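You operate a simulated robot arm through the tools that you are given. There is no shell and no other tool. Be economical: measure what you need, move in short steps, check, and stop when the job is done.

You are at the controls of a simulated two-armed robot. One attempt, no reset.

## Task
Hold the orange-handle jug on the top of the sample table steady with one hand and put the grey block in it with the other.

The check looks at the end state, three seconds after you hand in, the way a careful person would. Anything else that was tipped, shoved, dropped, spilled or broken makes it a failure.

## Robot
Two 7-joint arms with two-finger parallel grippers on one trunk, on a base that drives. Base frame: it is fixed to the floor where the robot stands at the start and does not move with it; the origin is under the middle of the robot, x ahead of it, y to its left, z up; the surface under the hand at the start is at about z = 750. Readings come in mm, rad, newtons and seconds.
The left shoulder is at the start at [60, 189, 1103], the right one opposite. With the tool pointing down near the work surface each hand reaches from about 100 to 640 mm from the robot's upright axis, wherever it stands, measured 20 degrees to its own side. Payload 3.43 kg a hand.
Tool frame (each hand has its own): the origin (TCP) lies between the finger pads and is the grasp point; the fingertips stand 30 mm ahead of it; z points along the fingers, y is the line along which they close. Largest opening 94 mm; finger width 28, thickness 10; the body of the gripper, 50 by 96 mm, starts 55 mm behind the TCP.
Orientation is that of the tool frame in the base frame, as a unit quaternion [x, y, z, w]. With the fingers straight down and closing along the base's y, the tool's x points along the base's -x, its y along +y and its z along -z.

## Interface
- The arms move only by the tool move_arm. It takes "left_series", "right_series" or both (then of equal length, played together; a hand with none holds still); each is a list of rows, each a list of 7 numbers: the shift along the tool's x, y, z in mm, then the turn, a rotation vector about the tool's x, y, z in rad, then the opening, from 0 (shut) to 1 (fully open). In form: [[tx, ty, tz, rx, ry, rz, fingers], ...]. A call has 1 to 8 rows; each row shifts and turns the commanded pose from where the row before left it, along the tool's axes as they then stand. Each row takes 0.2 s and may step no farther than 50 mm and 0.15 rad from the row before; otherwise, or with a gripper value out of range, the whole call is refused. Where a pose cannot be reached the arm comes as near as it can. A force on the tool above 40 N (or 10 N above the force at the start of the call, whichever is more), or a blocked arm, ends the call early, and 0.2 s more pass. The fingers move at their own pace (about 153 mm/s each) and stop on an object; they squeeze with about 41 N. The grip force told is the motor's: it shows also when the fingers shut on nothing. Time passes only in rows, and 0.2 s behind the last, so rows that do not move let the fingers close. It gives the time, the measured TCP pose, the force on the tool (base axes), the opening and the grip force at its end, in the units of the frame above (readings bear some noise), with the torque about the TCP (base axes, N m) and any sound that the robot's microphone picked up.
- Cameras (640 x 400 px; columns grow to the right, rows downward): "scene" is now at [1.9, 36.3, 1644.7]; the picture's right is [0.48, -0.88, 0.00], its down [-0.73, -0.40, -0.55] and it looks along [0.48, 0.27, -0.83] (base axes); focal length 251 px, centre (320, 200). "left" rides on the left gripper at [76, -14, -102] in its tool frame; the picture's right is [0.18, 0.98, 0.00], its down [-0.75, 0.14, -0.64] and it looks along [-0.63, 0.12, 0.77] (tool axes); focal length 243 px, centre (320, 200). "right" rides on the right gripper at [76, 14, -102] in its tool frame; the picture's right is [-0.18, 0.98, 0.00], its down [-0.75, -0.14, -0.64] and it looks along [-0.63, -0.12, 0.77] (tool axes); focal length 243 px, centre (320, 200). There is no depth. A picture from a camera that has moved, and an enlarged one, comes with that camera's place and axes in the base frame and with its lens.
- camera(camera): a new picture of that camera. No time passes.
- move_column(by): slides the trunk up (or, below 0, down) by that many mm; the arms and the scene camera ride with it, the base frame stays. It gives what a move gives, with no picture.
- drive_base(legs): drives the robot by 1 to 6 legs, each [ahead, left, turn to the left] in mm, mm and rad, along the robot's own axes; the way and the turn of a leg run together, so that a leg with both is an arc; at most 1500 mm and 3.142 rad a leg. The arms and the cameras ride along, it lands a little off, and it stops where it bumps. It gives what a move gives.
- aim_head(pan, tilt): turns the head with the scene camera to pan (to the left, within 1.501 rad either way) and tilt (down, from -0.506 to 1.204), counted from straight ahead of the robot. It gives what a move gives.
- inspect(camera, box): a new picture of the part [left, top, right, bottom] of that camera's present view, enlarged. No time passes.
- hand_in(): hands the job in; it is judged then, once.

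Work in short steps. Places have to be worked out from the pictures, the camera data and where the tool is seen: move nearer, look again, correct. Check each grasp and each placing, and mend what went wrong. You have 120 turns and 100 pictures in all, those below and enlarged ones among them. Open the grippers and draw the arms clear of the work before you hand the job in, unless the task says otherwise; then end with one line.

The tools are called after "Emit:" by a JSON object that holds its "op" and its "data". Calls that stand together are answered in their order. move_arm: Moves the arms, as the interface text tells. Its arguments: {"type":"object","properties":{"left_series":{"type":"array","items":{"type":"array","items":{"type":"number"}}},"right_series":{"type":"array","items":{"type":"array","items":{"type":"number"}}}},"required":[]} The other tools are called the same way: move_column (by) slides the trunk up or down; drive_base (legs) drives the base; aim_head (pan, tilt) turns the head that bears the scene camera; camera (camera) takes a picture; inspect (camera, box) takes an enlarged picture of a part of a camera's view; hand_in () hands the job in.

At the start:

```text
clock: 0.0
left_position: [324.1, 460.3, 1105.8]
left_ee_rot: [0.0, 1.0, 0.0, 0.0]
left_force: [0.1, -0.6, -0.3]
left_ft_torque: [0.0, -0.03, 0.01]
left_width: 93.9
left_finger_force: 0.0
right_position: [283.2, 40.3, 1135.8]
right_ee_rot: [0.0, 1.0, 0.0, 0.0]
right_force: [-0.5, 0.8, 0.2]
right_ft_torque: [0.01, -0.01, -0.04]
right_width: 93.7
right_finger_force: 0.1
trunk travel left (down, up): [-775.0, 215.0]
robot x, y, heading: [-1.0, 0.3, 0.003]
head pan, tilt: [0.503, 0.986]
```

scene: 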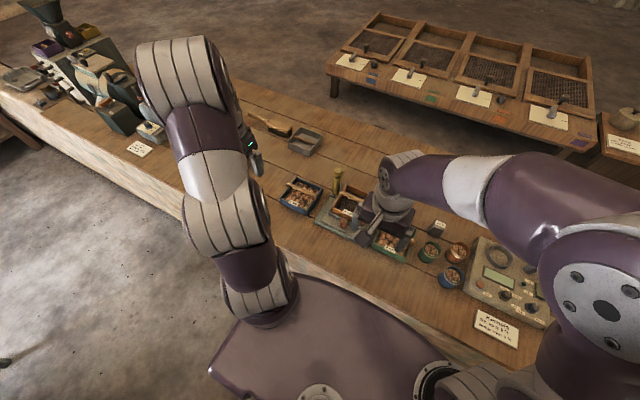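
right: 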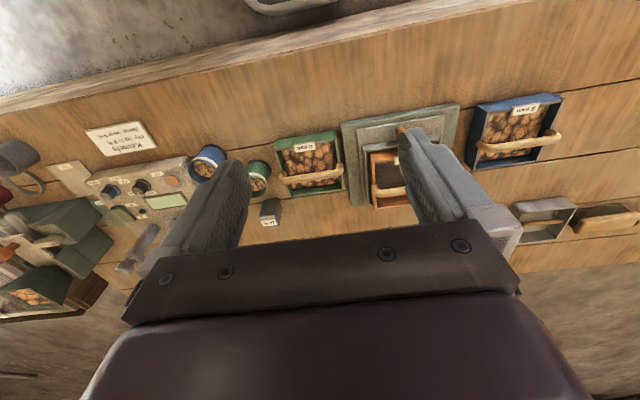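
left: 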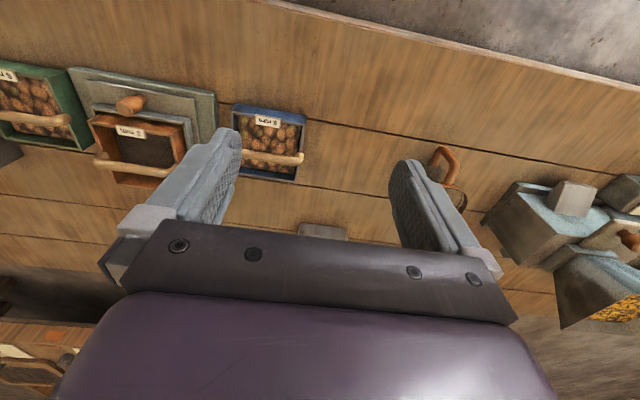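

The left view shows an orange handle near its right finger; in the right view a small grey block sits near (268,210). I'll turn the head around to survey.

Emit:
{"op": "aim_head", "data": {"pan": 0.9, "tilt": 0.7}}

Emit:
{"op": "camera", "data": {"camera": "scene"}}

Emit:
{"op": "inspect", "data": {"camera": "left", "box": [380, 100, 640, 300]}}

Emit:
{"op": "inspect", "data": {"camera": "right", "box": [0, 80, 360, 305]}}

```text
clock: 0.9
left_position: [323.9, 459.1, 1106.2]
left_ee_rot: [-0.001, 1.0, 0.0, 0.0]
left_force: [0.0, -0.2, 0.2]
left_ft_torque: [0.0, 0.0, -0.02]
left_width: 93.6
left_finger_force: 0.0
right_position: [283.0, 39.3, 1136.0]
right_ee_rot: [0.0, 1.0, 0.0, -0.001]
right_force: [0.0, 0.6, -0.4]
right_ft_torque: [-0.02, 0.01, 0.02]
right_width: 93.9
right_finger_force: 0.1
trunk travel left (down, up): [-775.0, 215.0]
robot x, y, heading: [-0.7, 2.8, -0.002]
head pan, tilt: [0.901, 0.7]
```

```text
96 pictures are left
camera scene: at [-7.0, 68.8, 1667.1], right [0.78, -0.62, 0.0], down [-0.4, -0.5, -0.76], along [0.48, 0.6, -0.64], focal length 251 px, centre (320, 200)
```

scene: 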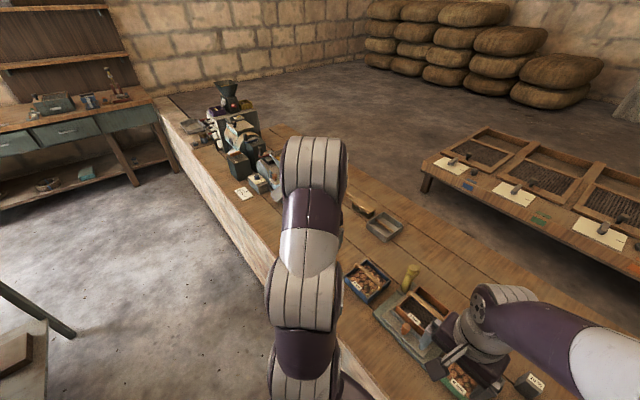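

```text
2.00 times, centred on (510, 200) of left
camera zoom: at [248.1, 444.9, 1208.4], right [-0.18, 0.98, 0.0], down [0.75, 0.14, 0.64], along [0.63, 0.12, -0.77], focal length 485 px, centre (-60, 200)
```

zoom: 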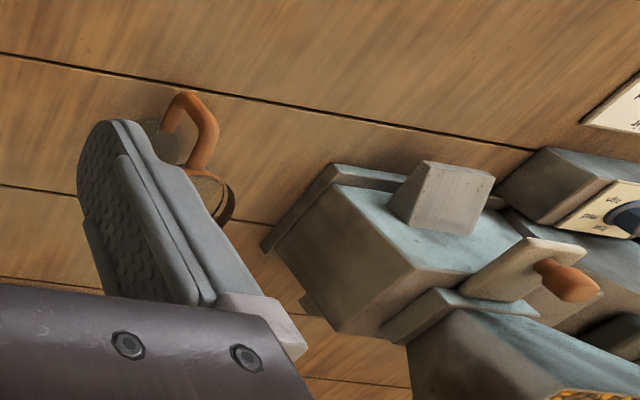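

```text
1.78 times, centred on (180, 192) of right
camera zoom: at [206.0, 54.1, 1237.8], right [0.18, 0.98, 0.0], down [0.75, -0.14, 0.64], along [0.63, -0.12, -0.77], focal length 431 px, centre (569, 213)
```

zoom: 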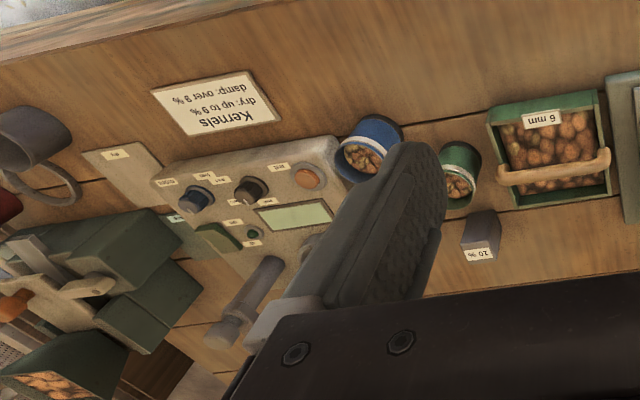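

This bench has many items; I need to survey the rest of the room to identify the sample table and its jugs.

Emit:
{"op": "aim_head", "data": {"pan": -0.6, "tilt": 0.6}}

Emit:
{"op": "camera", "data": {"camera": "scene"}}

Emit:
{"op": "aim_head", "data": {"pan": 1.5, "tilt": 0.5}}

Emit:
{"op": "camera", "data": {"camera": "scene"}}

Emit:
{"op": "aim_head", "data": {"pan": -1.5, "tilt": 0.5}}

Emit:
{"op": "camera", "data": {"camera": "scene"}}

```text
clock: 2.5
left_position: [324.7, 459.6, 1105.2]
left_ee_rot: [0.0, 1.0, 0.0, 0.0]
left_force: [0.0, 0.2, -0.4]
left_ft_torque: [-0.01, -0.05, -0.03]
left_width: 94.0
left_finger_force: 0.1
right_position: [282.3, 39.5, 1137.4]
right_ee_rot: [0.0, 1.0, 0.0, 0.0]
right_force: [0.2, -0.7, -0.4]
right_ft_torque: [0.03, 0.01, -0.01]
right_width: 94.0
right_finger_force: 0.1
trunk travel left (down, up): [-775.0, 215.0]
robot x, y, heading: [0.7, -0.6, 0.002]
head pan, tilt: [-0.6, 0.6]
```

```text
93 pictures are left
camera scene: at [13.2, -47.5, 1675.8], right [-0.56, -0.83, 0.0], down [-0.47, 0.32, -0.83], along [0.68, -0.47, -0.56], focal length 251 px, centre (320, 200)
```

scene: 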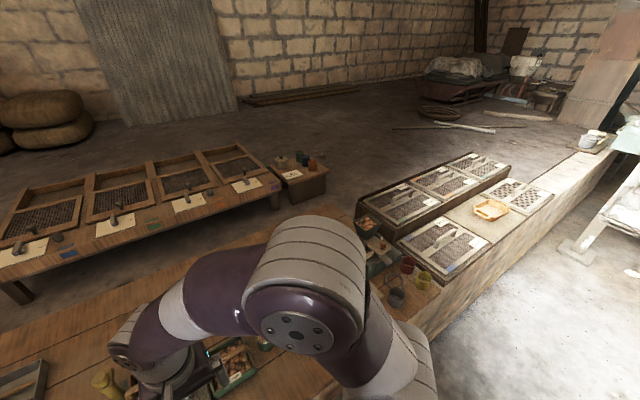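

```text
clock: 4.5
left_position: [325.3, 458.2, 1106.3]
left_ee_rot: [0.0, 1.0, 0.0, 0.001]
left_force: [0.3, 0.1, -0.2]
left_ft_torque: [-0.01, -0.02, 0.02]
left_width: 94.2
left_finger_force: 0.0
right_position: [283.4, 39.2, 1134.7]
right_ee_rot: [0.001, 1.0, 0.0, 0.0]
right_force: [0.7, -0.5, 0.2]
right_ft_torque: [0.0, -0.03, -0.02]
right_width: 93.8
right_finger_force: 0.1
trunk travel left (down, up): [-775.0, 215.0]
robot x, y, heading: [1.1, -1.6, -0.003]
head pan, tilt: [1.499, 0.499]
```

```text
92 pictures are left
camera scene: at [-53.3, 93.1, 1684.9], right [1.0, -0.07, 0.0], down [-0.03, -0.48, -0.88], along [0.06, 0.88, -0.48], focal length 251 px, centre (320, 200)
```

scene: 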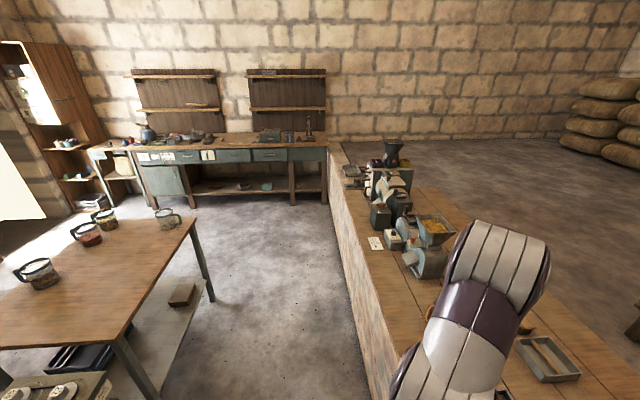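

```text
clock: 7.1
left_position: [324.4, 458.7, 1106.3]
left_ee_rot: [0.0, 1.0, 0.0, 0.0]
left_force: [0.8, -0.2, -0.2]
left_ft_torque: [0.01, 0.02, -0.02]
left_width: 93.7
left_finger_force: 0.0
right_position: [283.3, 40.3, 1134.9]
right_ee_rot: [0.0, 1.0, -0.001, 0.0]
right_force: [0.5, -0.8, -0.7]
right_ft_torque: [0.04, -0.02, -0.01]
right_width: 94.0
right_finger_force: 0.1
trunk travel left (down, up): [-775.0, 215.0]
robot x, y, heading: [-0.5, -3.5, 0.0]
head pan, tilt: [-1.499, 0.499]
```

```text
91 pictures are left
camera scene: at [-53.3, -88.4, 1684.9], right [-1.0, -0.07, 0.0], down [-0.03, 0.48, -0.88], along [0.06, -0.88, -0.48], focal length 251 px, centre (320, 200)
```

scene: 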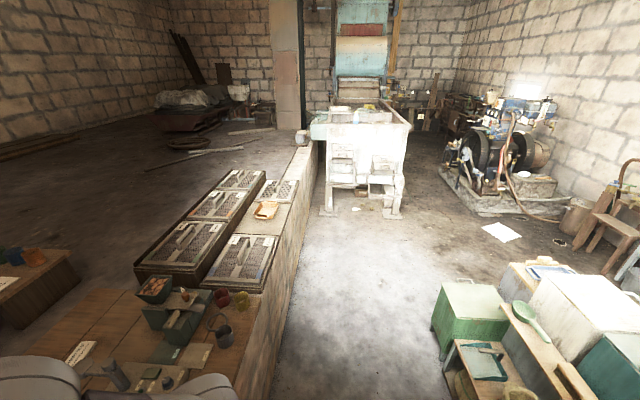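

A table with glass jugs stands behind-left of me; that looks like the sample table. I'll zoom on it.

Emit:
{"op": "aim_head", "data": {"pan": 1.5, "tilt": 0.6}}

Emit:
{"op": "inspect", "data": {"camera": "scene", "box": [0, 120, 240, 400]}}

```text
clock: 9.7
left_position: [324.5, 458.5, 1105.6]
left_ee_rot: [0.001, 1.0, 0.0, 0.0]
left_force: [-0.4, -0.2, 0.2]
left_ft_torque: [-0.03, -0.02, 0.0]
left_width: 94.0
left_finger_force: 0.0
right_position: [282.8, 40.4, 1135.7]
right_ee_rot: [0.0, 1.0, 0.0, 0.0]
right_force: [-0.3, -0.5, -0.7]
right_ft_torque: [-0.02, -0.01, 0.02]
right_width: 93.9
right_finger_force: 0.0
trunk travel left (down, up): [-775.0, 215.0]
robot x, y, heading: [-2.1, 0.1, -0.003]
head pan, tilt: [1.499, 0.6]
```

```text
1.43 times, centred on (120, 260) of scene
camera zoom: at [-53.5, 90.5, 1675.8], right [1.0, -0.07, 0.0], down [-0.04, -0.56, -0.83], along [0.06, 0.82, -0.56], focal length 359 px, centre (606, 114)
```

zoom: 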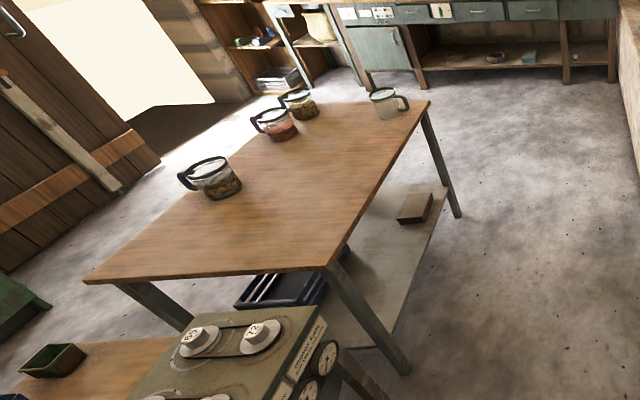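

I'll zoom tightly on the jugs on that table, and check the handle on the near bench by moving the left hand aside later.

Emit:
{"op": "inspect", "data": {"camera": "scene", "box": [60, 170, 180, 270]}}

Emit:
{"op": "move_arm", "data": {"left_series": [[0, -40, 0, 0, 0, 0, 1], [0, -40, 0, 0, 0, 0, 1], [0, -40, 0, 0, 0, 0, 1]]}}

Emit:
{"op": "camera", "data": {"camera": "left"}}

```text
4.00 times, centred on (120, 220) of scene
camera zoom: at [-53.5, 90.5, 1675.8], right [1.0, -0.07, 0.0], down [-0.04, -0.56, -0.83], along [0.06, 0.82, -0.56], focal length 1005 px, centre (1120, 120)
```

zoom: 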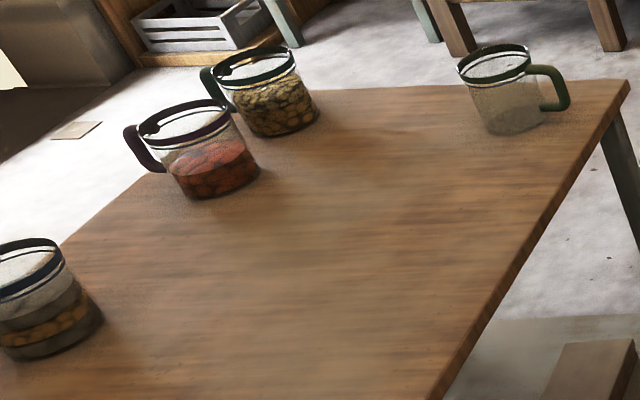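

```text
clock: 10.5
left_position: [323.5, 340.0, 1106.7]
left_ee_rot: [0.0, 1.0, 0.0, -0.001]
left_force: [-0.3, 0.6, -0.4]
left_ft_torque: [-0.01, -0.02, 0.0]
left_width: 93.9
left_finger_force: 0.1
right_position: [283.6, 39.7, 1136.1]
right_ee_rot: [0.0, 1.0, 0.0, 0.0]
right_force: [0.8, -0.2, -0.4]
right_ft_torque: [-0.01, -0.01, -0.02]
right_width: 94.1
right_finger_force: 0.1
trunk travel left (down, up): [-775.0, 215.0]
robot x, y, heading: [2.9, 2.3, -0.0]
head pan, tilt: [1.499, 0.6]
```

```text
88 pictures are left
camera left: at [248.0, 324.6, 1208.9], right [-0.18, 0.98, 0.0], down [0.75, 0.14, 0.64], along [0.63, 0.12, -0.77], focal length 243 px, centre (320, 200)
```

left: 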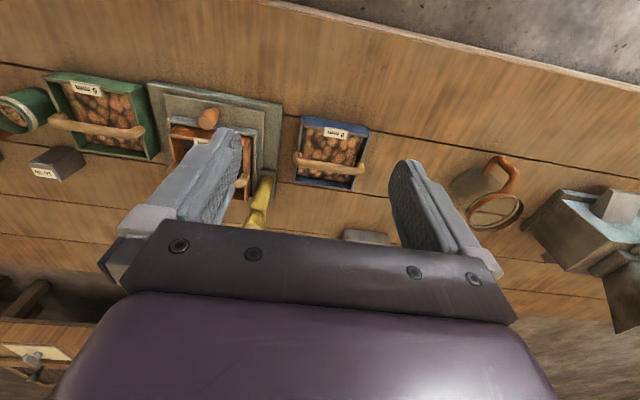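

The orange-handle jug is on this near bench (clear glass, orange rim). Zoom on it and on the grey block.

Emit:
{"op": "inspect", "data": {"camera": "left", "box": [400, 130, 560, 250]}}

Emit:
{"op": "inspect", "data": {"camera": "left", "box": [0, 80, 160, 200]}}

Emit:
{"op": "aim_head", "data": {"pan": 0.8, "tilt": 0.95}}

Emit:
{"op": "camera", "data": {"camera": "scene"}}

```text
3.33 times, centred on (480, 190) of left
camera zoom: at [248.0, 324.6, 1208.9], right [-0.18, 0.98, 0.0], down [0.75, 0.14, 0.64], along [0.63, 0.12, -0.77], focal length 809 px, centre (-213, 233)
```

zoom: 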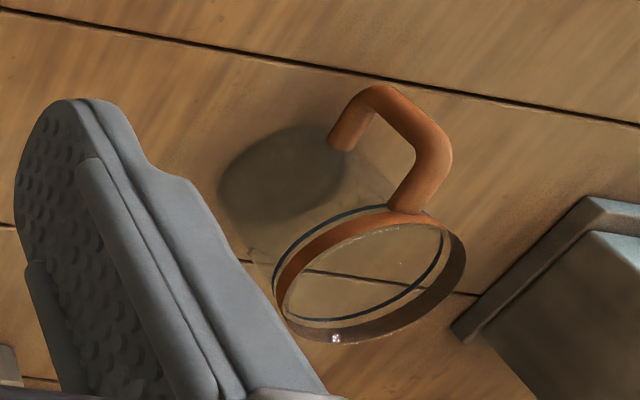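

```text
3.33 times, centred on (80, 140) of left
camera zoom: at [248.0, 324.6, 1208.9], right [-0.18, 0.98, 0.0], down [0.75, 0.14, 0.64], along [0.63, 0.12, -0.77], focal length 809 px, centre (1120, 400)
```

zoom: 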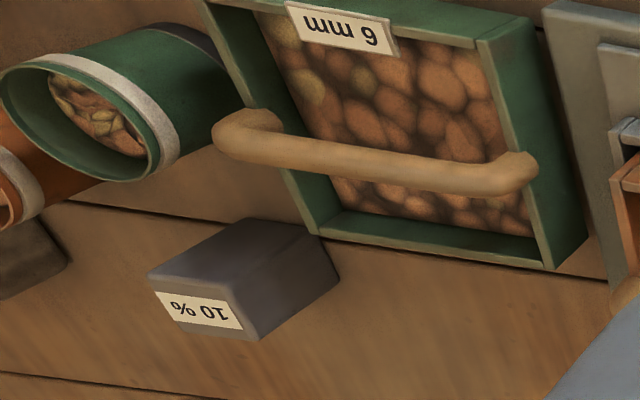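

```text
clock: 11.5
left_position: [325.2, 339.9, 1105.3]
left_ee_rot: [0.0, 1.0, 0.0, 0.001]
left_force: [-0.1, -0.1, 0.3]
left_ft_torque: [-0.01, 0.04, -0.01]
left_width: 94.1
left_finger_force: 0.0
right_position: [282.7, 39.8, 1136.0]
right_ee_rot: [-0.001, 1.0, 0.0, 0.0]
right_force: [0.9, -0.5, 0.5]
right_ft_torque: [0.04, -0.01, 0.03]
right_width: 94.3
right_finger_force: 0.1
trunk travel left (down, up): [-775.0, 215.0]
robot x, y, heading: [1.1, -0.2, -0.005]
head pan, tilt: [0.799, 0.949]
```

```text
85 pictures are left
camera scene: at [-9.2, 54.3, 1647.4], right [0.72, -0.7, 0.0], down [-0.57, -0.58, -0.58], along [0.41, 0.42, -0.81], focal length 251 px, centre (320, 200)
```

scene: 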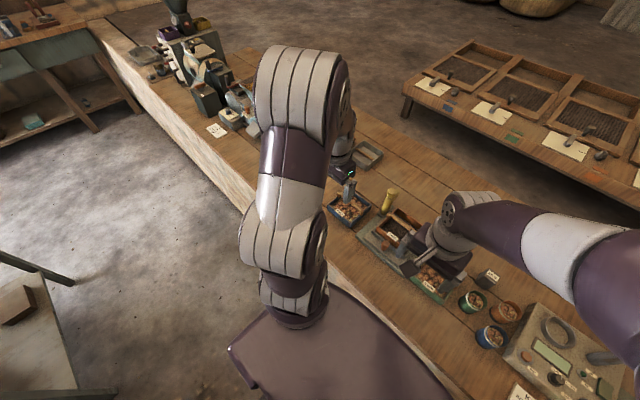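

The grey "10 %" block is at about [607,-160,765], and the jug at about [505,722], rim z≈850. I move the right hand above the block to look closer.

Emit:
{"op": "move_arm", "data": {"right_series": [[-35, -22, 14, 0, 0, 0, 1], [-35, -22, 14, 0, 0, 0, 1], [-35, -22, 14, 0, 0, 0, 1], [-35, -22, 14, 0, 0, 0, 1], [-35, -22, 14, 0, 0, 0, 1], [-35, -22, 14, 0, 0, 0, 1], [-35, -22, 14, 0, 0, 0, 1], [-35, -22, 14, 0, 0, 0, 1]]}}

Emit:
{"op": "camera", "data": {"camera": "right"}}

```text
clock: 13.3
left_position: [325.4, 339.8, 1106.3]
left_ee_rot: [0.0, 1.0, 0.0, -0.001]
left_force: [0.5, -0.6, 0.3]
left_ft_torque: [-0.01, 0.01, -0.02]
left_width: 94.1
left_finger_force: 0.1
right_position: [566.8, -136.0, 1021.1]
right_ee_rot: [0.0, 1.0, -0.001, 0.0]
right_force: [0.0, 0.7, 0.0]
right_ft_torque: [0.0, 0.03, 0.02]
right_width: 94.1
right_finger_force: 0.2
trunk travel left (down, up): [-775.0, 215.0]
robot x, y, heading: [0.5, -0.3, -0.003]
head pan, tilt: [0.799, 0.949]
```

```text
84 pictures are left
camera right: at [489.9, -121.5, 1122.2], right [0.18, 0.98, 0.0], down [0.75, -0.14, 0.64], along [0.63, -0.12, -0.77], focal length 243 px, centre (320, 200)
```

right: 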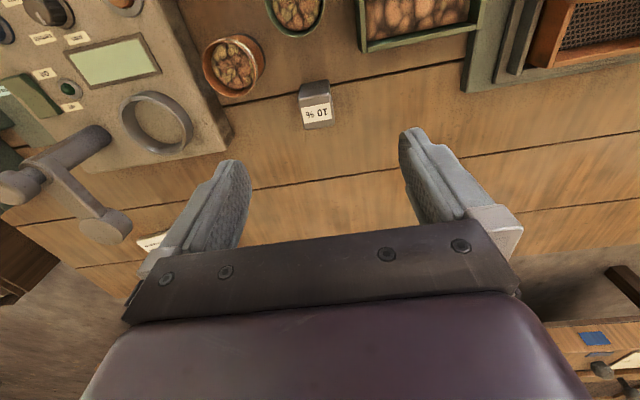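

Block refined to about [600,-150]. Zoom for its orientation.

Emit:
{"op": "inspect", "data": {"camera": "right", "box": [260, 60, 380, 140]}}

```text
5.00 times, centred on (320, 100) of right
camera zoom: at [489.9, -121.5, 1122.2], right [0.18, 0.98, 0.0], down [0.75, -0.14, 0.64], along [0.63, -0.12, -0.77], focal length 1213 px, centre (320, 700)
```

zoom: 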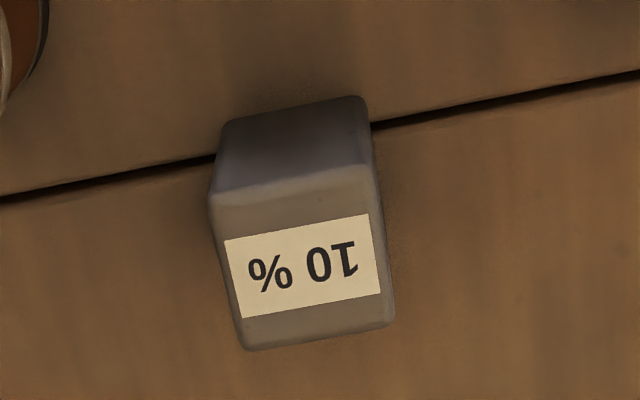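

The block measures about 41×41×62 mm, centred [600,-147], square to the axes. I descend over it to TCP z≈800, fingers open.

Emit:
{"op": "move_arm", "data": {"right_series": [[-17, -6, 20, 0, 0, 0, 1], [-16, -5, 20, 0, 0, 0, 1], [0, 0, 40, 0, 0, 0, 1], [0, 0, 40, 0, 0, 0, 1], [0, 0, 30, 0, 0, 0, 1], [0, 0, 0, 0, 0, 0, 1]]}}

Emit:
{"op": "camera", "data": {"camera": "right"}}

```text
clock: 14.7
left_position: [324.1, 340.4, 1106.4]
left_ee_rot: [0.001, 1.0, 0.001, 0.001]
left_force: [-0.6, 0.4, 0.6]
left_ft_torque: [0.03, -0.04, -0.01]
left_width: 94.1
left_finger_force: 0.1
right_position: [595.9, -148.3, 873.6]
right_ee_rot: [0.0, 1.0, 0.0, 0.0]
right_force: [0.7, 0.0, -0.3]
right_ft_torque: [-0.02, 0.0, -0.02]
right_width: 94.2
right_finger_force: 0.0
trunk travel left (down, up): [-775.0, 215.0]
robot x, y, heading: [2.2, 1.3, -0.001]
head pan, tilt: [0.799, 0.949]
```

```text
82 pictures are left
camera right: at [518.4, -133.8, 974.9], right [0.18, 0.98, 0.0], down [0.75, -0.14, 0.64], along [0.63, -0.12, -0.77], focal length 243 px, centre (320, 200)
```

right: 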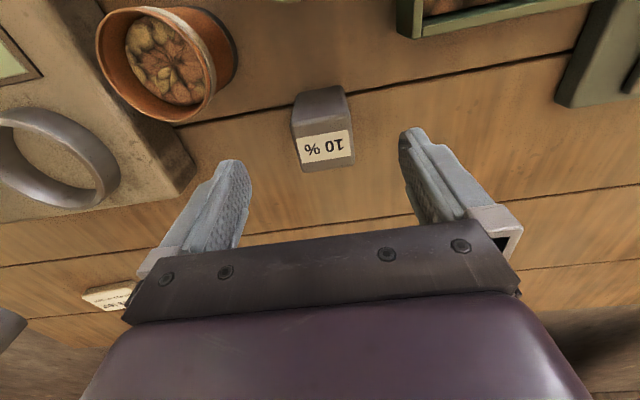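

Aligned over the block. Descend 70 mm and close.

Emit:
{"op": "move_arm", "data": {"right_series": [[0, 0, 25, 0, 0, 0, 1], [0, 0, 25, 0, 0, 0, 1], [0, 0, 20, 0, 0, 0, 1], [0, 0, 0, 0, 0, 0, 0.3], [0, 0, 0, 0, 0, 0, 0.3], [0, 0, 0, 0, 0, 0, 0.3]]}}

Emit:
{"op": "camera", "data": {"camera": "right"}}

```text
clock: 16.1
left_position: [325.1, 339.6, 1105.6]
left_ee_rot: [0.001, 1.0, 0.0, 0.0]
left_force: [0.0, -0.2, -0.2]
left_ft_torque: [-0.01, 0.03, 0.0]
left_width: 94.0
left_finger_force: 0.0
right_position: [595.7, -147.6, 802.9]
right_ee_rot: [0.0, 1.0, 0.001, 0.001]
right_force: [0.8, 0.5, 0.9]
right_ft_torque: [-0.02, -0.05, 0.01]
right_width: 45.9
right_finger_force: 40.5
trunk travel left (down, up): [-775.0, 215.0]
robot x, y, heading: [0.9, -3.7, -0.001]
head pan, tilt: [0.799, 0.949]
```

```text
81 pictures are left
camera right: at [518.4, -134.0, 905.8], right [0.18, 0.98, 0.0], down [0.75, -0.14, 0.64], along [0.63, -0.12, -0.77], focal length 243 px, centre (320, 200)
```

right: 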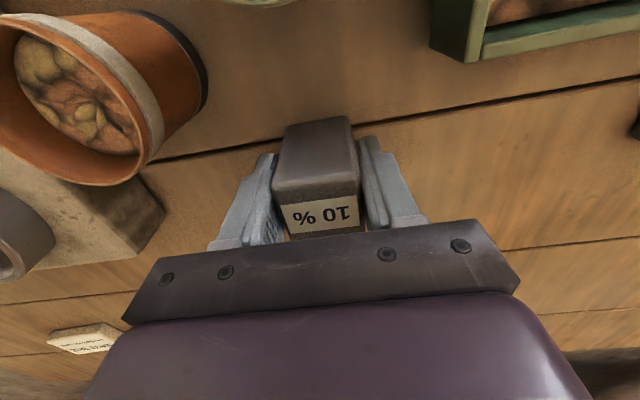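

Gripped at 46 mm. Lift straight up slowly and check the weight.

Emit:
{"op": "move_arm", "data": {"right_series": [[0, 0, -20, 0, 0, 0, 0.3], [0, 0, -30, 0, 0, 0, 0.3], [0, 0, -40, 0, 0, 0, 0.3], [0, 0, -40, 0, 0, 0, 0.3], [0, 0, -40, 0, 0, 0, 0.3], [0, 0, -40, 0, 0, 0, 0.3], [0, 0, -40, 0, 0, 0, 0.3], [0, 0, -30, 0, 0, 0, 0.3]]}}

Emit:
{"op": "camera", "data": {"camera": "right"}}

```text
clock: 17.9
left_position: [323.7, 341.0, 1105.5]
left_ee_rot: [0.0, 1.0, 0.0, 0.0]
left_force: [0.5, 0.3, 0.0]
left_ft_torque: [-0.01, 0.02, -0.03]
left_width: 94.0
left_finger_force: 0.1
right_position: [559.2, -149.2, 1061.6]
right_ee_rot: [0.0, 1.0, -0.001, 0.0]
right_force: [-0.1, -1.8, -1.9]
right_ft_torque: [-0.01, -0.01, 0.01]
right_width: 45.7
right_finger_force: 40.9
right hand out of reach, approached as far as the arm can: row 6, 7, 8
trunk travel left (down, up): [-775.0, 215.0]
robot x, y, heading: [-2.5, 2.7, -0.0]
head pan, tilt: [0.799, 0.949]
```

```text
80 pictures are left
camera right: at [482.0, -135.7, 1163.5], right [0.18, 0.98, 0.0], down [0.75, -0.14, 0.64], along [0.63, -0.12, -0.77], focal length 243 px, centre (320, 200)
```

right: 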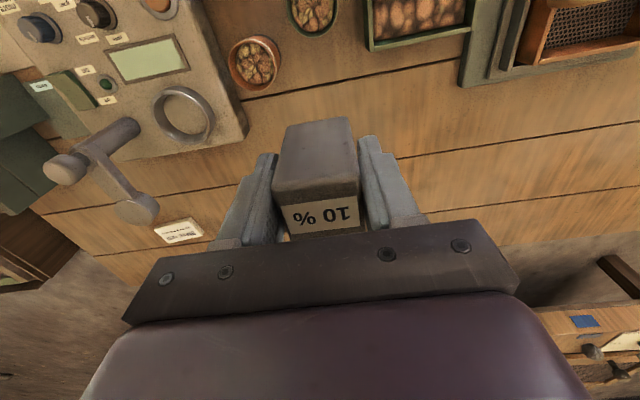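

Block is held securely. Retract both hands toward the body and raise the column before driving left.

Emit:
{"op": "move_arm", "data": {"left_series": [[8, -20, 0, 0, 0, 0, 1], [8, -20, 0, 0, 0, 0, 1], [8, -20, 0, 0, 0, 0, 1], [8, -20, 0, 0, 0, 0, 1], [8, -20, 0, 0, 0, 0, 1], [8, -20, 0, 0, 0, 0, 1]], "right_series": [[40, 0, 0, 0, 0, 0, 0.3], [40, 0, 0, 0, 0, 0, 0.3], [40, 0, 0, 0, 0, 0, 0.3], [40, 0, 0, 0, 0, 0, 0.3], [40, 0, 0, 0, 0, 0, 0.3], [40, 0, 0, 0, 0, 0, 0.3]]}}

Emit:
{"op": "move_column", "data": {"by": 120}}

Emit:
{"op": "drive_base", "data": {"legs": [[0, 350, 0]]}}

Emit:
{"op": "aim_head", "data": {"pan": 0.6, "tilt": 0.9}}

Emit:
{"op": "camera", "data": {"camera": "scene"}}

Emit:
{"op": "camera", "data": {"camera": "left"}}

```text
clock: 19.3
left_position: [274.7, 219.9, 1106.6]
left_ee_rot: [0.0, 1.0, 0.0, 0.001]
left_force: [0.0, -0.7, 0.8]
left_ft_torque: [0.0, -0.01, -0.03]
left_width: 94.0
left_finger_force: 0.0
right_position: [317.6, -149.6, 1062.2]
right_ee_rot: [-0.001, 1.0, 0.0, 0.001]
right_force: [0.3, -0.1, -1.4]
right_ft_torque: [0.0, 0.0, 0.0]
right_width: 45.8
right_finger_force: 41.1
trunk travel left (down, up): [-775.0, 215.0]
robot x, y, heading: [-1.6, -0.2, -0.002]
head pan, tilt: [0.799, 0.949]
```

```text
clock: 20.8
left_position: [275.6, 220.4, 1226.9]
left_ee_rot: [-0.001, 1.0, -0.001, 0.0]
left_force: [0.7, 0.3, -0.1]
left_ft_torque: [-0.02, 0.01, -0.02]
left_width: 93.9
left_finger_force: 0.1
right_position: [320.1, -149.4, 1181.4]
right_ee_rot: [0.0, 1.0, 0.0, 0.0]
right_force: [-0.5, 0.3, -1.6]
right_ft_torque: [0.0, -0.02, 0.03]
right_width: 46.1
right_finger_force: 41.3
trunk travel left (down, up): [-895.0, 95.0]
robot x, y, heading: [2.4, 1.9, 0.002]
head pan, tilt: [0.799, 0.949]
```

```text
clock: 23.1
left_position: [276.1, 570.5, 1226.8]
left_ee_rot: [-0.001, 1.0, 0.0, 0.0]
left_force: [-0.2, -0.3, 0.4]
left_ft_torque: [0.0, -0.02, -0.04]
left_width: 93.9
left_finger_force: 0.0
right_position: [321.0, 202.0, 1182.0]
right_ee_rot: [-0.001, 1.0, 0.001, 0.0]
right_force: [-0.8, -0.3, -1.6]
right_ft_torque: [0.01, 0.01, 0.01]
right_width: 46.1
right_finger_force: 40.5
trunk travel left (down, up): [-895.0, 95.0]
robot x, y, heading: [1.9, 351.1, 0.001]
head pan, tilt: [0.799, 0.949]
```

```text
clock: 23.9
left_position: [275.8, 572.6, 1226.9]
left_ee_rot: [-0.001, 1.0, 0.0, 0.0]
left_force: [0.1, 0.7, 1.1]
left_ft_torque: [0.0, 0.0, -0.02]
left_width: 94.2
left_finger_force: 0.0
right_position: [320.2, 202.3, 1181.8]
right_ee_rot: [-0.001, 1.0, 0.0, 0.001]
right_force: [0.1, 0.0, -2.1]
right_ft_torque: [-0.03, 0.02, 0.02]
right_width: 46.0
right_finger_force: 41.0
trunk travel left (down, up): [-895.0, 95.0]
robot x, y, heading: [-0.3, 348.7, -0.001]
head pan, tilt: [0.6, 0.901]
```

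```text
79 pictures are left
camera scene: at [2.3, 397.2, 1771.0], right [0.57, -0.82, 0.0], down [-0.65, -0.44, -0.62], along [0.51, 0.35, -0.78], focal length 251 px, centre (320, 200)
```

scene: 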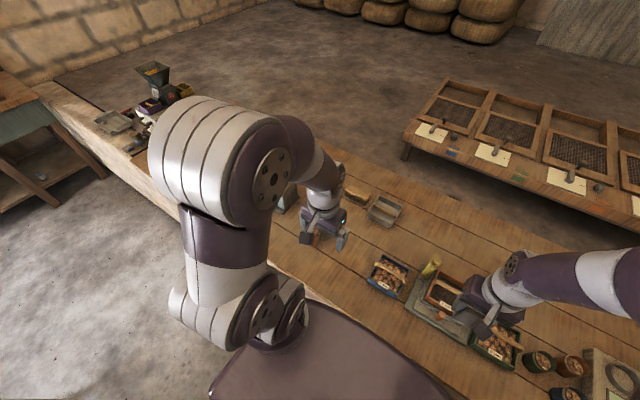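

```text
78 pictures are left
camera left: at [199.2, 558.1, 1328.5], right [-0.19, 0.98, 0.0], down [0.75, 0.14, 0.64], along [0.63, 0.12, -0.77], focal length 243 px, centre (320, 200)
```

left: 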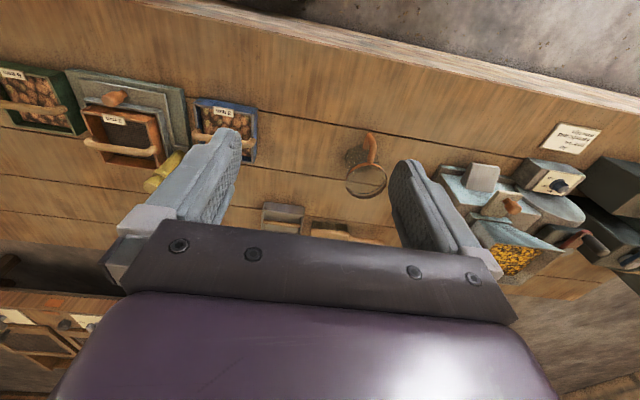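

Path is clear; the machine begins beyond the jug. Drive 250 mm further left and look again.

Emit:
{"op": "drive_base", "data": {"legs": [[0, 250, 0]]}}

Emit:
{"op": "camera", "data": {"camera": "left"}}

Emit:
{"op": "camera", "data": {"camera": "right"}}

```text
clock: 25.7
left_position: [276.3, 822.1, 1226.3]
left_ee_rot: [0.0, 1.0, 0.0, 0.001]
left_force: [-0.8, -0.7, -0.1]
left_ft_torque: [0.05, 0.0, 0.0]
left_width: 93.9
left_finger_force: 0.0
right_position: [319.2, 453.1, 1182.0]
right_ee_rot: [0.0, 1.0, 0.001, 0.0]
right_force: [-0.2, 0.2, -1.4]
right_ft_torque: [0.03, 0.04, 0.01]
right_width: 45.9
right_finger_force: 40.8
trunk travel left (down, up): [-895.0, 95.0]
robot x, y, heading: [0.1, 600.9, -0.003]
head pan, tilt: [0.6, 0.901]
```

```text
77 pictures are left
camera left: at [199.3, 808.1, 1328.9], right [-0.18, 0.98, 0.0], down [0.75, 0.14, 0.64], along [0.63, 0.12, -0.77], focal length 243 px, centre (320, 200)
```

left: 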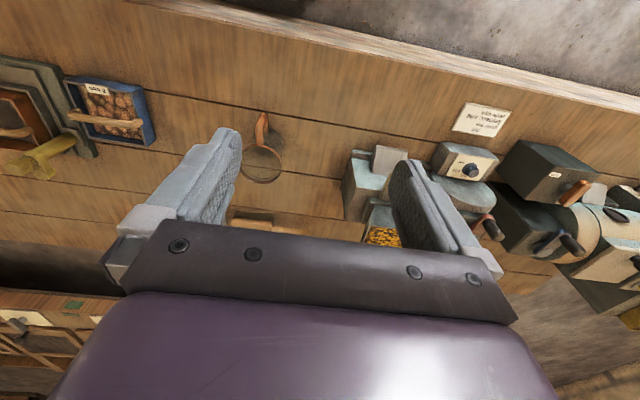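

```text
76 pictures are left
camera right: at [242.8, 467.1, 1283.9], right [0.18, 0.98, 0.0], down [0.75, -0.14, 0.64], along [0.63, -0.12, -0.77], focal length 243 px, centre (320, 200)
```

right: 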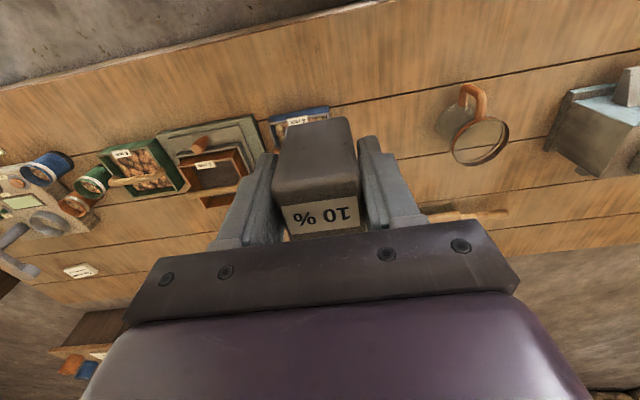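

Both wrist cameras see the jug; zoom both for triangulation.

Emit:
{"op": "inspect", "data": {"camera": "right", "box": [420, 70, 540, 180]}}

Emit:
{"op": "inspect", "data": {"camera": "left", "box": [210, 100, 310, 200]}}

```text
3.64 times, centred on (480, 125) of right
camera zoom: at [242.8, 467.1, 1283.9], right [0.18, 0.98, 0.0], down [0.75, -0.14, 0.64], along [0.63, -0.12, -0.77], focal length 882 px, centre (-262, 473)
```

zoom: 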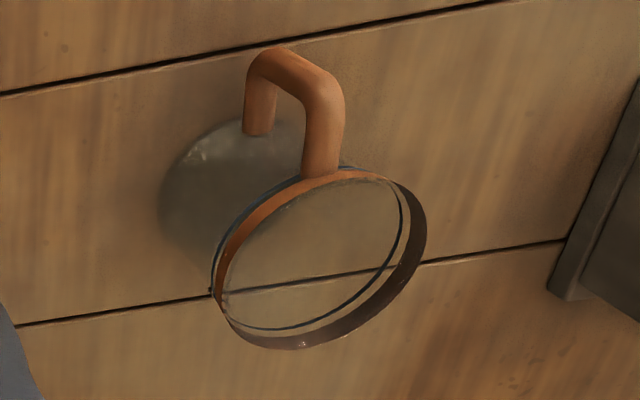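

```text
4.00 times, centred on (260, 150) of left
camera zoom: at [199.3, 808.1, 1328.9], right [-0.18, 0.98, 0.0], down [0.75, 0.14, 0.64], along [0.63, 0.12, -0.77], focal length 970 px, centre (560, 400)
```

zoom: 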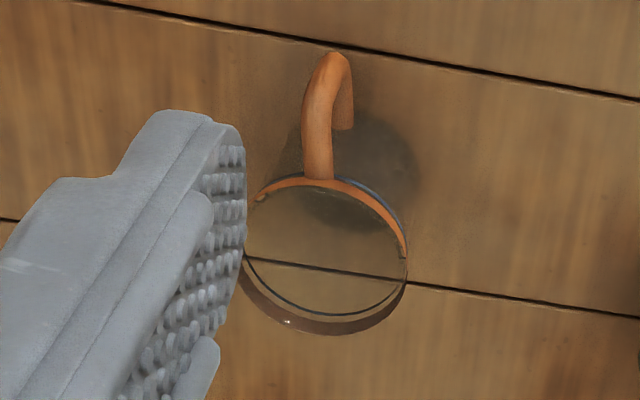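

Triangulated: rim centre ≈[512,733,846], outer Ø≈98; handle points toward me with its outer top corner ≈[421,722,826]. I lower the column back, then pitch the left hand 45° (fingers forward-down) behind the handle.

Emit:
{"op": "move_column", "data": {"by": -120}}

Emit:
{"op": "move_arm", "data": {"left_series": [[-5, -25, 10, 0, 0, 0, 1], [-5, -25, 10, 0, 0, 0, 1], [-5, -25, 10, 0, 0, 0, 1], [-5, -25, 10, 0, 0, 0, 1], [0, 0, 10, 0, -0.13, 0, 1], [0, 0, 10, 0, -0.13, 0, 1], [0, 0, 10, 0, -0.13, 0, 1], [0, 0, 0, 0, -0.13, 0, 1]]}}

Emit:
{"op": "move_arm", "data": {"left_series": [[0, 0, 0, 0, -0.13, 0, 1], [0, 0, 0, 0, -0.135, 0, 1], [0, 0, 0, 0, 0, 0, 1]]}}

Emit:
{"op": "camera", "data": {"camera": "left"}}

```text
clock: 27.2
left_position: [276.1, 823.7, 1107.4]
left_ee_rot: [0.001, 1.0, 0.0, 0.0]
left_force: [-0.7, 0.0, -0.4]
left_ft_torque: [-0.01, -0.03, -0.02]
left_width: 94.0
left_finger_force: 0.2
right_position: [318.6, 454.6, 1061.2]
right_ee_rot: [0.0, 1.0, 0.0, 0.0]
right_force: [0.7, -0.2, -0.7]
right_ft_torque: [0.02, 0.02, -0.03]
right_width: 46.2
right_finger_force: 41.0
trunk travel left (down, up): [-775.0, 215.0]
robot x, y, heading: [-0.7, 602.9, 0.002]
head pan, tilt: [0.6, 0.901]
```

```text
clock: 29.0
left_position: [297.5, 734.1, 1042.8]
left_ee_rot: [-0.005, 0.984, 0.027, 0.178]
left_force: [0.4, -0.8, 1.0]
left_ft_torque: [0.04, 0.03, 0.03]
left_width: 93.9
left_finger_force: 0.0
left hand out of reach, approached as far as the arm can: row 7, 8
right_position: [319.8, 454.1, 1062.0]
right_ee_rot: [0.001, 1.0, -0.001, 0.0]
right_force: [0.1, -0.6, -1.8]
right_ft_torque: [0.01, 0.0, -0.01]
right_width: 46.1
right_finger_force: 41.4
trunk travel left (down, up): [-775.0, 215.0]
robot x, y, heading: [0.1, 602.6, -0.002]
head pan, tilt: [0.6, 0.901]
```

```text
clock: 29.5
left_position: [299.2, 735.5, 1046.0]
left_ee_rot: [0.005, 0.972, 0.036, 0.234]
left_force: [-1.2, 5.1, 39.9]
left_ft_torque: [-0.94, 5.62, -0.92]
left_width: 94.0
left_finger_force: 0.2
left hand out of reach, approached as far as the arm can: row 1
right_position: [318.6, 454.2, 1062.1]
right_ee_rot: [0.0, 1.0, 0.0, 0.0]
right_force: [-0.2, -0.9, -1.1]
right_ft_torque: [-0.01, -0.01, -0.01]
right_width: 45.9
right_finger_force: 40.9
trunk travel left (down, up): [-775.0, 215.0]
robot x, y, heading: [0.2, 605.3, 0.001]
head pan, tilt: [0.6, 0.901]
stopped in row 2 (left hand): the force on the tool passed its limit at 270 N (the readings are from after the stop); the commanded pose is now the measured one
```

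```text
73 pictures are left
camera left: at [184.3, 716.9, 1101.5], right [-0.17, 0.99, -0.01], down [0.38, 0.08, 0.92], along [0.91, 0.15, -0.38], focal length 243 px, centre (320, 200)
```

left: 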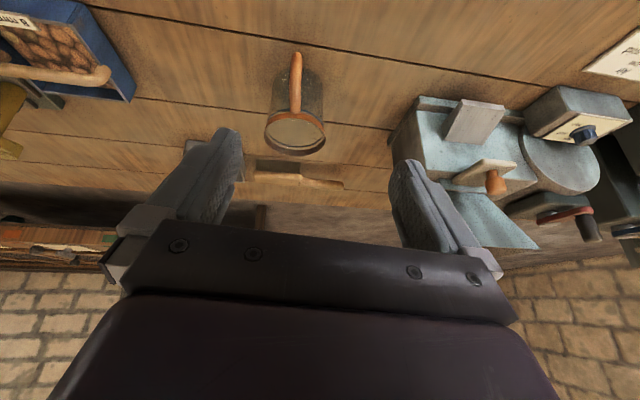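

The tilt near the shoulder was limited (self-contact, nothing in the scene touched; jug stands). I keep the present ~27° tilt and advance along the tool axis toward the handle, where the arm has more room.

Emit:
{"op": "move_arm", "data": {"left_series": [[0, -2, 30, 0, 0, 0, 1], [-2, -2, 30, 0, 0, 0, 1], [-2, -3, 30, 0, 0, 0, 1], [-2, -3, 25, 0, 0, 0, 1], [-2, -3, 25, 0, 0, 0, 1]]}}

Emit:
{"op": "camera", "data": {"camera": "left"}}

```text
clock: 29.7
left_position: [300.5, 733.6, 1047.4]
left_ee_rot: [0.008, 0.971, 0.034, 0.235]
left_force: [4.7, -0.8, 3.8]
left_ft_torque: [0.01, 0.7, 0.14]
left_width: 93.8
left_finger_force: 0.1
right_position: [320.2, 453.9, 1061.0]
right_ee_rot: [0.0, 1.0, 0.0, -0.001]
right_force: [0.2, 0.0, -2.2]
right_ft_torque: [-0.04, 0.0, -0.04]
right_width: 45.9
right_finger_force: 41.3
trunk travel left (down, up): [-775.0, 215.0]
robot x, y, heading: [-1.5, 602.1, 0.002]
head pan, tilt: [0.6, 0.901]
stopped in row 1 (left hand): the force on the tool passed its limit at 157 N (the readings are from after the stop); the commanded pose is now the measured one
```

```text
72 pictures are left
camera left: at [186.0, 716.3, 1101.3], right [-0.16, 0.99, -0.02], down [0.38, 0.08, 0.92], along [0.91, 0.15, -0.39], focal length 243 px, centre (320, 200)
```

left: 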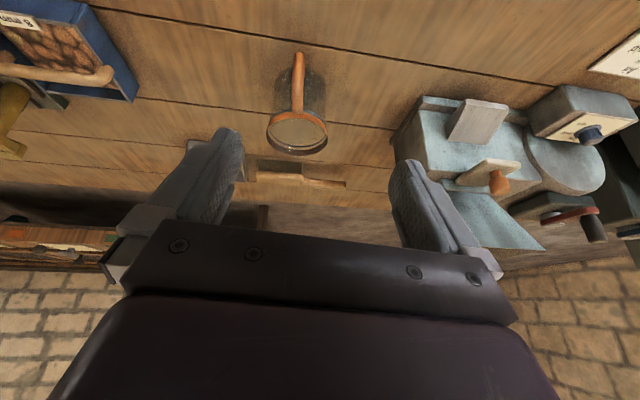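

Still in contact with something of my own; look at it from the head before moving.

Emit:
{"op": "aim_head", "data": {"pan": 0.45, "tilt": 1.1}}

Emit:
{"op": "camera", "data": {"camera": "scene"}}

```text
clock: 30.5
left_position: [299.7, 733.7, 1046.1]
left_ee_rot: [0.007, 0.972, 0.033, 0.234]
left_force: [6.7, -1.2, 8.0]
left_ft_torque: [-0.02, 1.41, 0.37]
left_width: 93.8
left_finger_force: 0.0
right_position: [318.9, 454.0, 1062.2]
right_ee_rot: [0.001, 1.0, 0.0, 0.0]
right_force: [0.3, 0.6, -1.2]
right_ft_torque: [-0.04, 0.03, 0.01]
right_width: 45.9
right_finger_force: 40.7
trunk travel left (down, up): [-775.0, 215.0]
robot x, y, heading: [3.1, 602.1, 0.0]
head pan, tilt: [0.45, 1.1]
```

```text
71 pictures are left
camera scene: at [-3.2, 633.4, 1637.2], right [0.44, -0.9, 0.0], down [-0.8, -0.39, -0.45], along [0.41, 0.2, -0.89], focal length 251 px, centre (320, 200)
```

scene: 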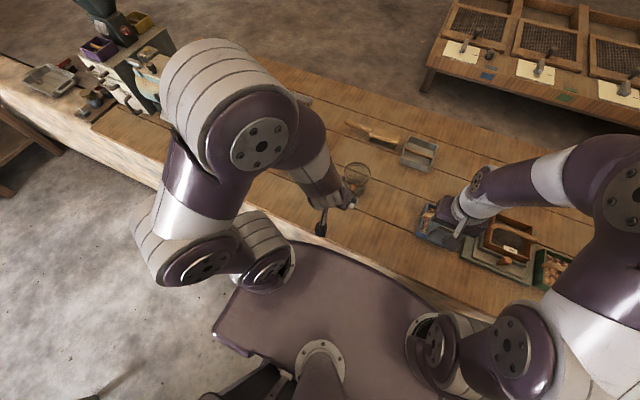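

The left arm is folded tight against itself. Move it straight forward (+x) to unfold.

Emit:
{"op": "move_arm", "data": {"left_series": [[-9, 0, 4.5, 0, 0, 0, 1], [-18, 0, 9, 0, 0, 0, 1], [-18, 0, 9, 0, 0, 0, 1], [-18, 0, 9, 0, 0, 0, 1]]}}

```text
clock: 31.5
left_position: [369.0, 736.1, 1045.9]
left_ee_rot: [0.007, 0.972, 0.034, 0.234]
left_force: [0.5, 0.0, -0.4]
left_ft_torque: [0.0, 0.0, 0.03]
left_width: 94.0
left_finger_force: 0.0
right_position: [319.9, 453.0, 1061.2]
right_ee_rot: [0.0, 1.0, 0.001, -0.002]
right_force: [-0.2, -0.8, -1.9]
right_ft_torque: [0.0, 0.0, 0.01]
right_width: 45.8
right_finger_force: 40.3
trunk travel left (down, up): [-775.0, 215.0]
robot x, y, heading: [0.6, 605.4, -0.004]
head pan, tilt: [0.45, 1.1]
```

Free now. I'll raise the column 100 mm (more room below the shoulders) and drive 150 mm left so both arms reach well; the hand at z≈1146 clears the machine.

Emit:
{"op": "move_column", "data": {"by": 100}}

Emit:
{"op": "move_arm", "data": {"left_series": [[0, -25, 0, 0, 0, 0, 1], [0, -25, 0, 0, 0, 0, 1], [0, -25, 0, 0, 0, 0, 1], [0, -25, 0, 0, 0, 0, 1]]}}

Emit:
{"op": "drive_base", "data": {"legs": [[0, 150, 0]]}}

Emit:
{"op": "camera", "data": {"camera": "left"}}

```text
clock: 32.8
left_position: [367.8, 735.1, 1145.2]
left_ee_rot: [0.007, 0.972, 0.034, 0.234]
left_force: [-0.4, -0.2, 0.5]
left_ft_torque: [0.0, -0.04, -0.02]
left_width: 93.8
left_finger_force: 0.1
right_position: [319.1, 454.2, 1161.4]
right_ee_rot: [0.0, 1.0, 0.0, 0.0]
right_force: [-0.1, 0.3, -1.5]
right_ft_torque: [0.03, 0.0, 0.02]
right_width: 45.8
right_finger_force: 41.0
trunk travel left (down, up): [-875.0, 115.0]
robot x, y, heading: [2.5, 600.5, -0.001]
head pan, tilt: [0.45, 1.1]
```

```text
clock: 33.8
left_position: [370.4, 634.6, 1138.9]
left_ee_rot: [0.007, 0.972, 0.034, 0.233]
left_force: [0.6, 0.5, 0.5]
left_ft_torque: [-0.02, -0.01, -0.02]
left_width: 94.2
left_finger_force: 0.2
right_position: [318.6, 453.4, 1161.4]
right_ee_rot: [0.0, 1.0, -0.001, 0.0]
right_force: [0.6, 0.0, -1.7]
right_ft_torque: [0.01, -0.02, 0.01]
right_width: 46.3
right_finger_force: 41.5
trunk travel left (down, up): [-875.0, 115.0]
robot x, y, heading: [0.1, 605.5, 0.001]
head pan, tilt: [0.45, 1.1]
```

```text
clock: 35.2
left_position: [370.5, 781.1, 1138.7]
left_ee_rot: [0.007, 0.971, 0.035, 0.235]
left_force: [0.5, -1.3, 0.1]
left_ft_torque: [0.01, 0.0, 0.04]
left_width: 93.6
left_finger_force: 0.1
right_position: [319.6, 599.4, 1161.1]
right_ee_rot: [0.0, 1.0, 0.001, -0.001]
right_force: [0.1, -0.7, -1.8]
right_ft_torque: [-0.01, 0.01, -0.02]
right_width: 45.7
right_finger_force: 41.1
trunk travel left (down, up): [-875.0, 115.0]
robot x, y, heading: [1.2, 752.4, 0.003]
head pan, tilt: [0.45, 1.1]
```

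```text
70 pictures are left
camera left: at [255.7, 763.0, 1194.2], right [-0.16, 0.99, -0.01], down [0.38, 0.08, 0.92], along [0.91, 0.15, -0.39], focal length 243 px, centre (320, 200)
```

left: 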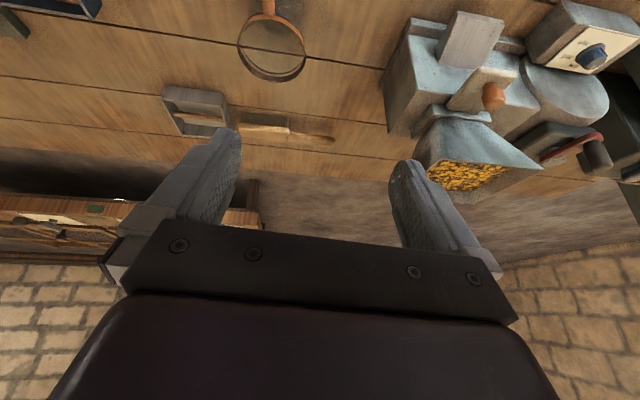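

Clear. Lower the left hand to about [350,722,990] behind the handle and finish the tilt to 45°.

Emit:
{"op": "move_arm", "data": {"left_series": [[17, -12, 25, 0, 0, 0, 1], [17, -12, 25, 0, 0, 0, 1], [17, -12, 25, 0, 0, 0, 1], [17, -12, 25, 0, 0, 0, 1], [17, -11, 25, 0, 0, 0, 1], [0, 0, 0, 0, -0.11, 0, 1], [0, 0, 0, 0, -0.11, 0, 1], [0, 0, 0, 0, -0.1, 0, 1]]}}

Emit:
{"op": "camera", "data": {"camera": "left"}}

```text
clock: 37.0
left_position: [352.3, 734.7, 986.3]
left_ee_rot: [0.013, 0.922, 0.03, 0.386]
left_force: [0.1, -0.3, 0.6]
left_ft_torque: [0.03, 0.01, 0.03]
left_width: 94.0
left_finger_force: 0.0
right_position: [319.5, 602.8, 1160.2]
right_ee_rot: [-0.001, 1.0, 0.001, -0.001]
right_force: [0.3, 0.3, -2.2]
right_ft_torque: [0.03, 0.0, -0.03]
right_width: 45.9
right_finger_force: 41.1
trunk travel left (down, up): [-875.0, 115.0]
robot x, y, heading: [1.1, 750.5, 0.0]
head pan, tilt: [0.45, 1.1]
```

```text
69 pictures are left
camera left: at [225.6, 719.0, 1001.7], right [-0.13, 0.99, -0.06], down [0.07, 0.07, 0.99], along [0.99, 0.12, -0.08], focal length 243 px, centre (320, 200)
```

left: 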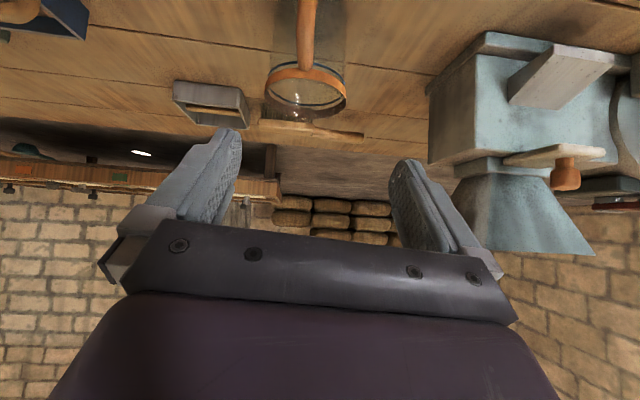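

Handle column confirmed near y≈722. Move to 100 mm short of the grasp along the tool axis and recheck.

Emit:
{"op": "move_arm", "data": {"left_series": [[14, -5, 12, 0, 0, 0, 1], [14, -5, 12, 0, 0, 0, 1], [14, -5, 12, 0, 0, 0, 1], [14, -4, 12, 0, 0, 0, 1], [14, -4, 12, 0, 0, 0, 1], [0, 0, 0, 0, 0, 0, 1]]}}

Emit:
{"op": "camera", "data": {"camera": "left"}}

```text
clock: 38.4
left_position: [355.6, 708.2, 899.4]
left_ee_rot: [0.001, 0.919, 0.022, 0.393]
left_force: [0.2, -0.7, -0.4]
left_ft_torque: [0.0, 0.01, 0.04]
left_width: 93.8
left_finger_force: 0.1
right_position: [319.0, 601.7, 1161.3]
right_ee_rot: [0.001, 1.0, 0.0, 0.0]
right_force: [0.0, -0.2, -1.4]
right_ft_torque: [0.03, 0.02, -0.01]
right_width: 45.9
right_finger_force: 41.2
trunk travel left (down, up): [-875.0, 115.0]
robot x, y, heading: [-0.0, 750.7, 0.004]
head pan, tilt: [0.45, 1.1]
```

```text
68 pictures are left
camera left: at [229.2, 692.3, 914.9], right [-0.14, 0.99, -0.09], down [0.05, 0.1, 0.99], along [0.99, 0.14, -0.07], focal length 243 px, centre (320, 200)
```

left: 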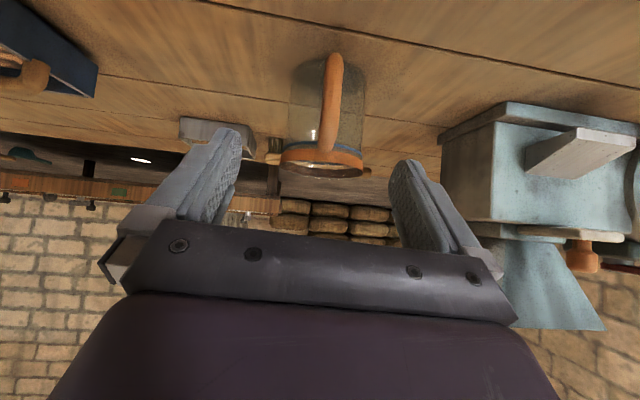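

Handle bar located at y≈722, x≈424, z 782–830; correct laterally and advance halfway.

Emit:
{"op": "move_arm", "data": {"left_series": [[8, 5, 10, 0, 0, 0, 1], [7, 5, 10, 0, 0, 0, 1], [0, 0, 20, 0, 0, 0, 1], [0, 0, 20, 0, 0, 0, 1], [0, 0, 0, 0, 0, 0, 1]]}}

Emit:
{"op": "camera", "data": {"camera": "left"}}

```text
clock: 39.6
left_position: [385.7, 721.0, 848.2]
left_ee_rot: [0.008, 0.919, 0.022, 0.394]
left_force: [-0.5, -0.3, -0.3]
left_ft_torque: [0.01, -0.03, -0.02]
left_width: 94.1
left_finger_force: 0.1
right_position: [319.1, 602.4, 1161.0]
right_ee_rot: [0.0, 1.0, 0.0, 0.0]
right_force: [0.9, 0.6, -1.5]
right_ft_torque: [0.02, 0.01, 0.02]
right_width: 46.0
right_finger_force: 40.8
trunk travel left (down, up): [-875.0, 115.0]
robot x, y, heading: [-1.9, 749.1, 0.001]
head pan, tilt: [0.45, 1.1]
```

```text
67 pictures are left
camera left: at [259.7, 706.1, 862.9], right [-0.13, 0.99, -0.09], down [0.05, 0.1, 0.99], along [0.99, 0.12, -0.07], focal length 243 px, centre (320, 200)
```

left: 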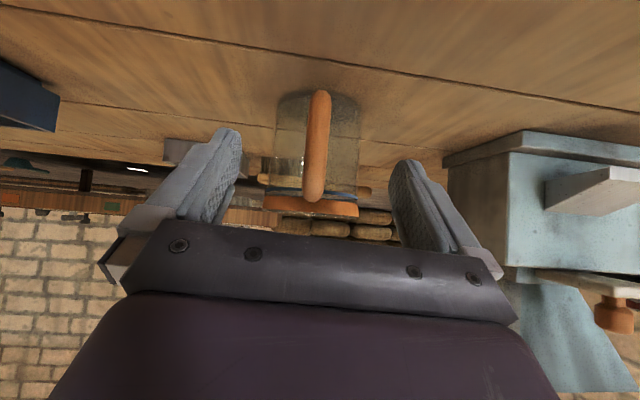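

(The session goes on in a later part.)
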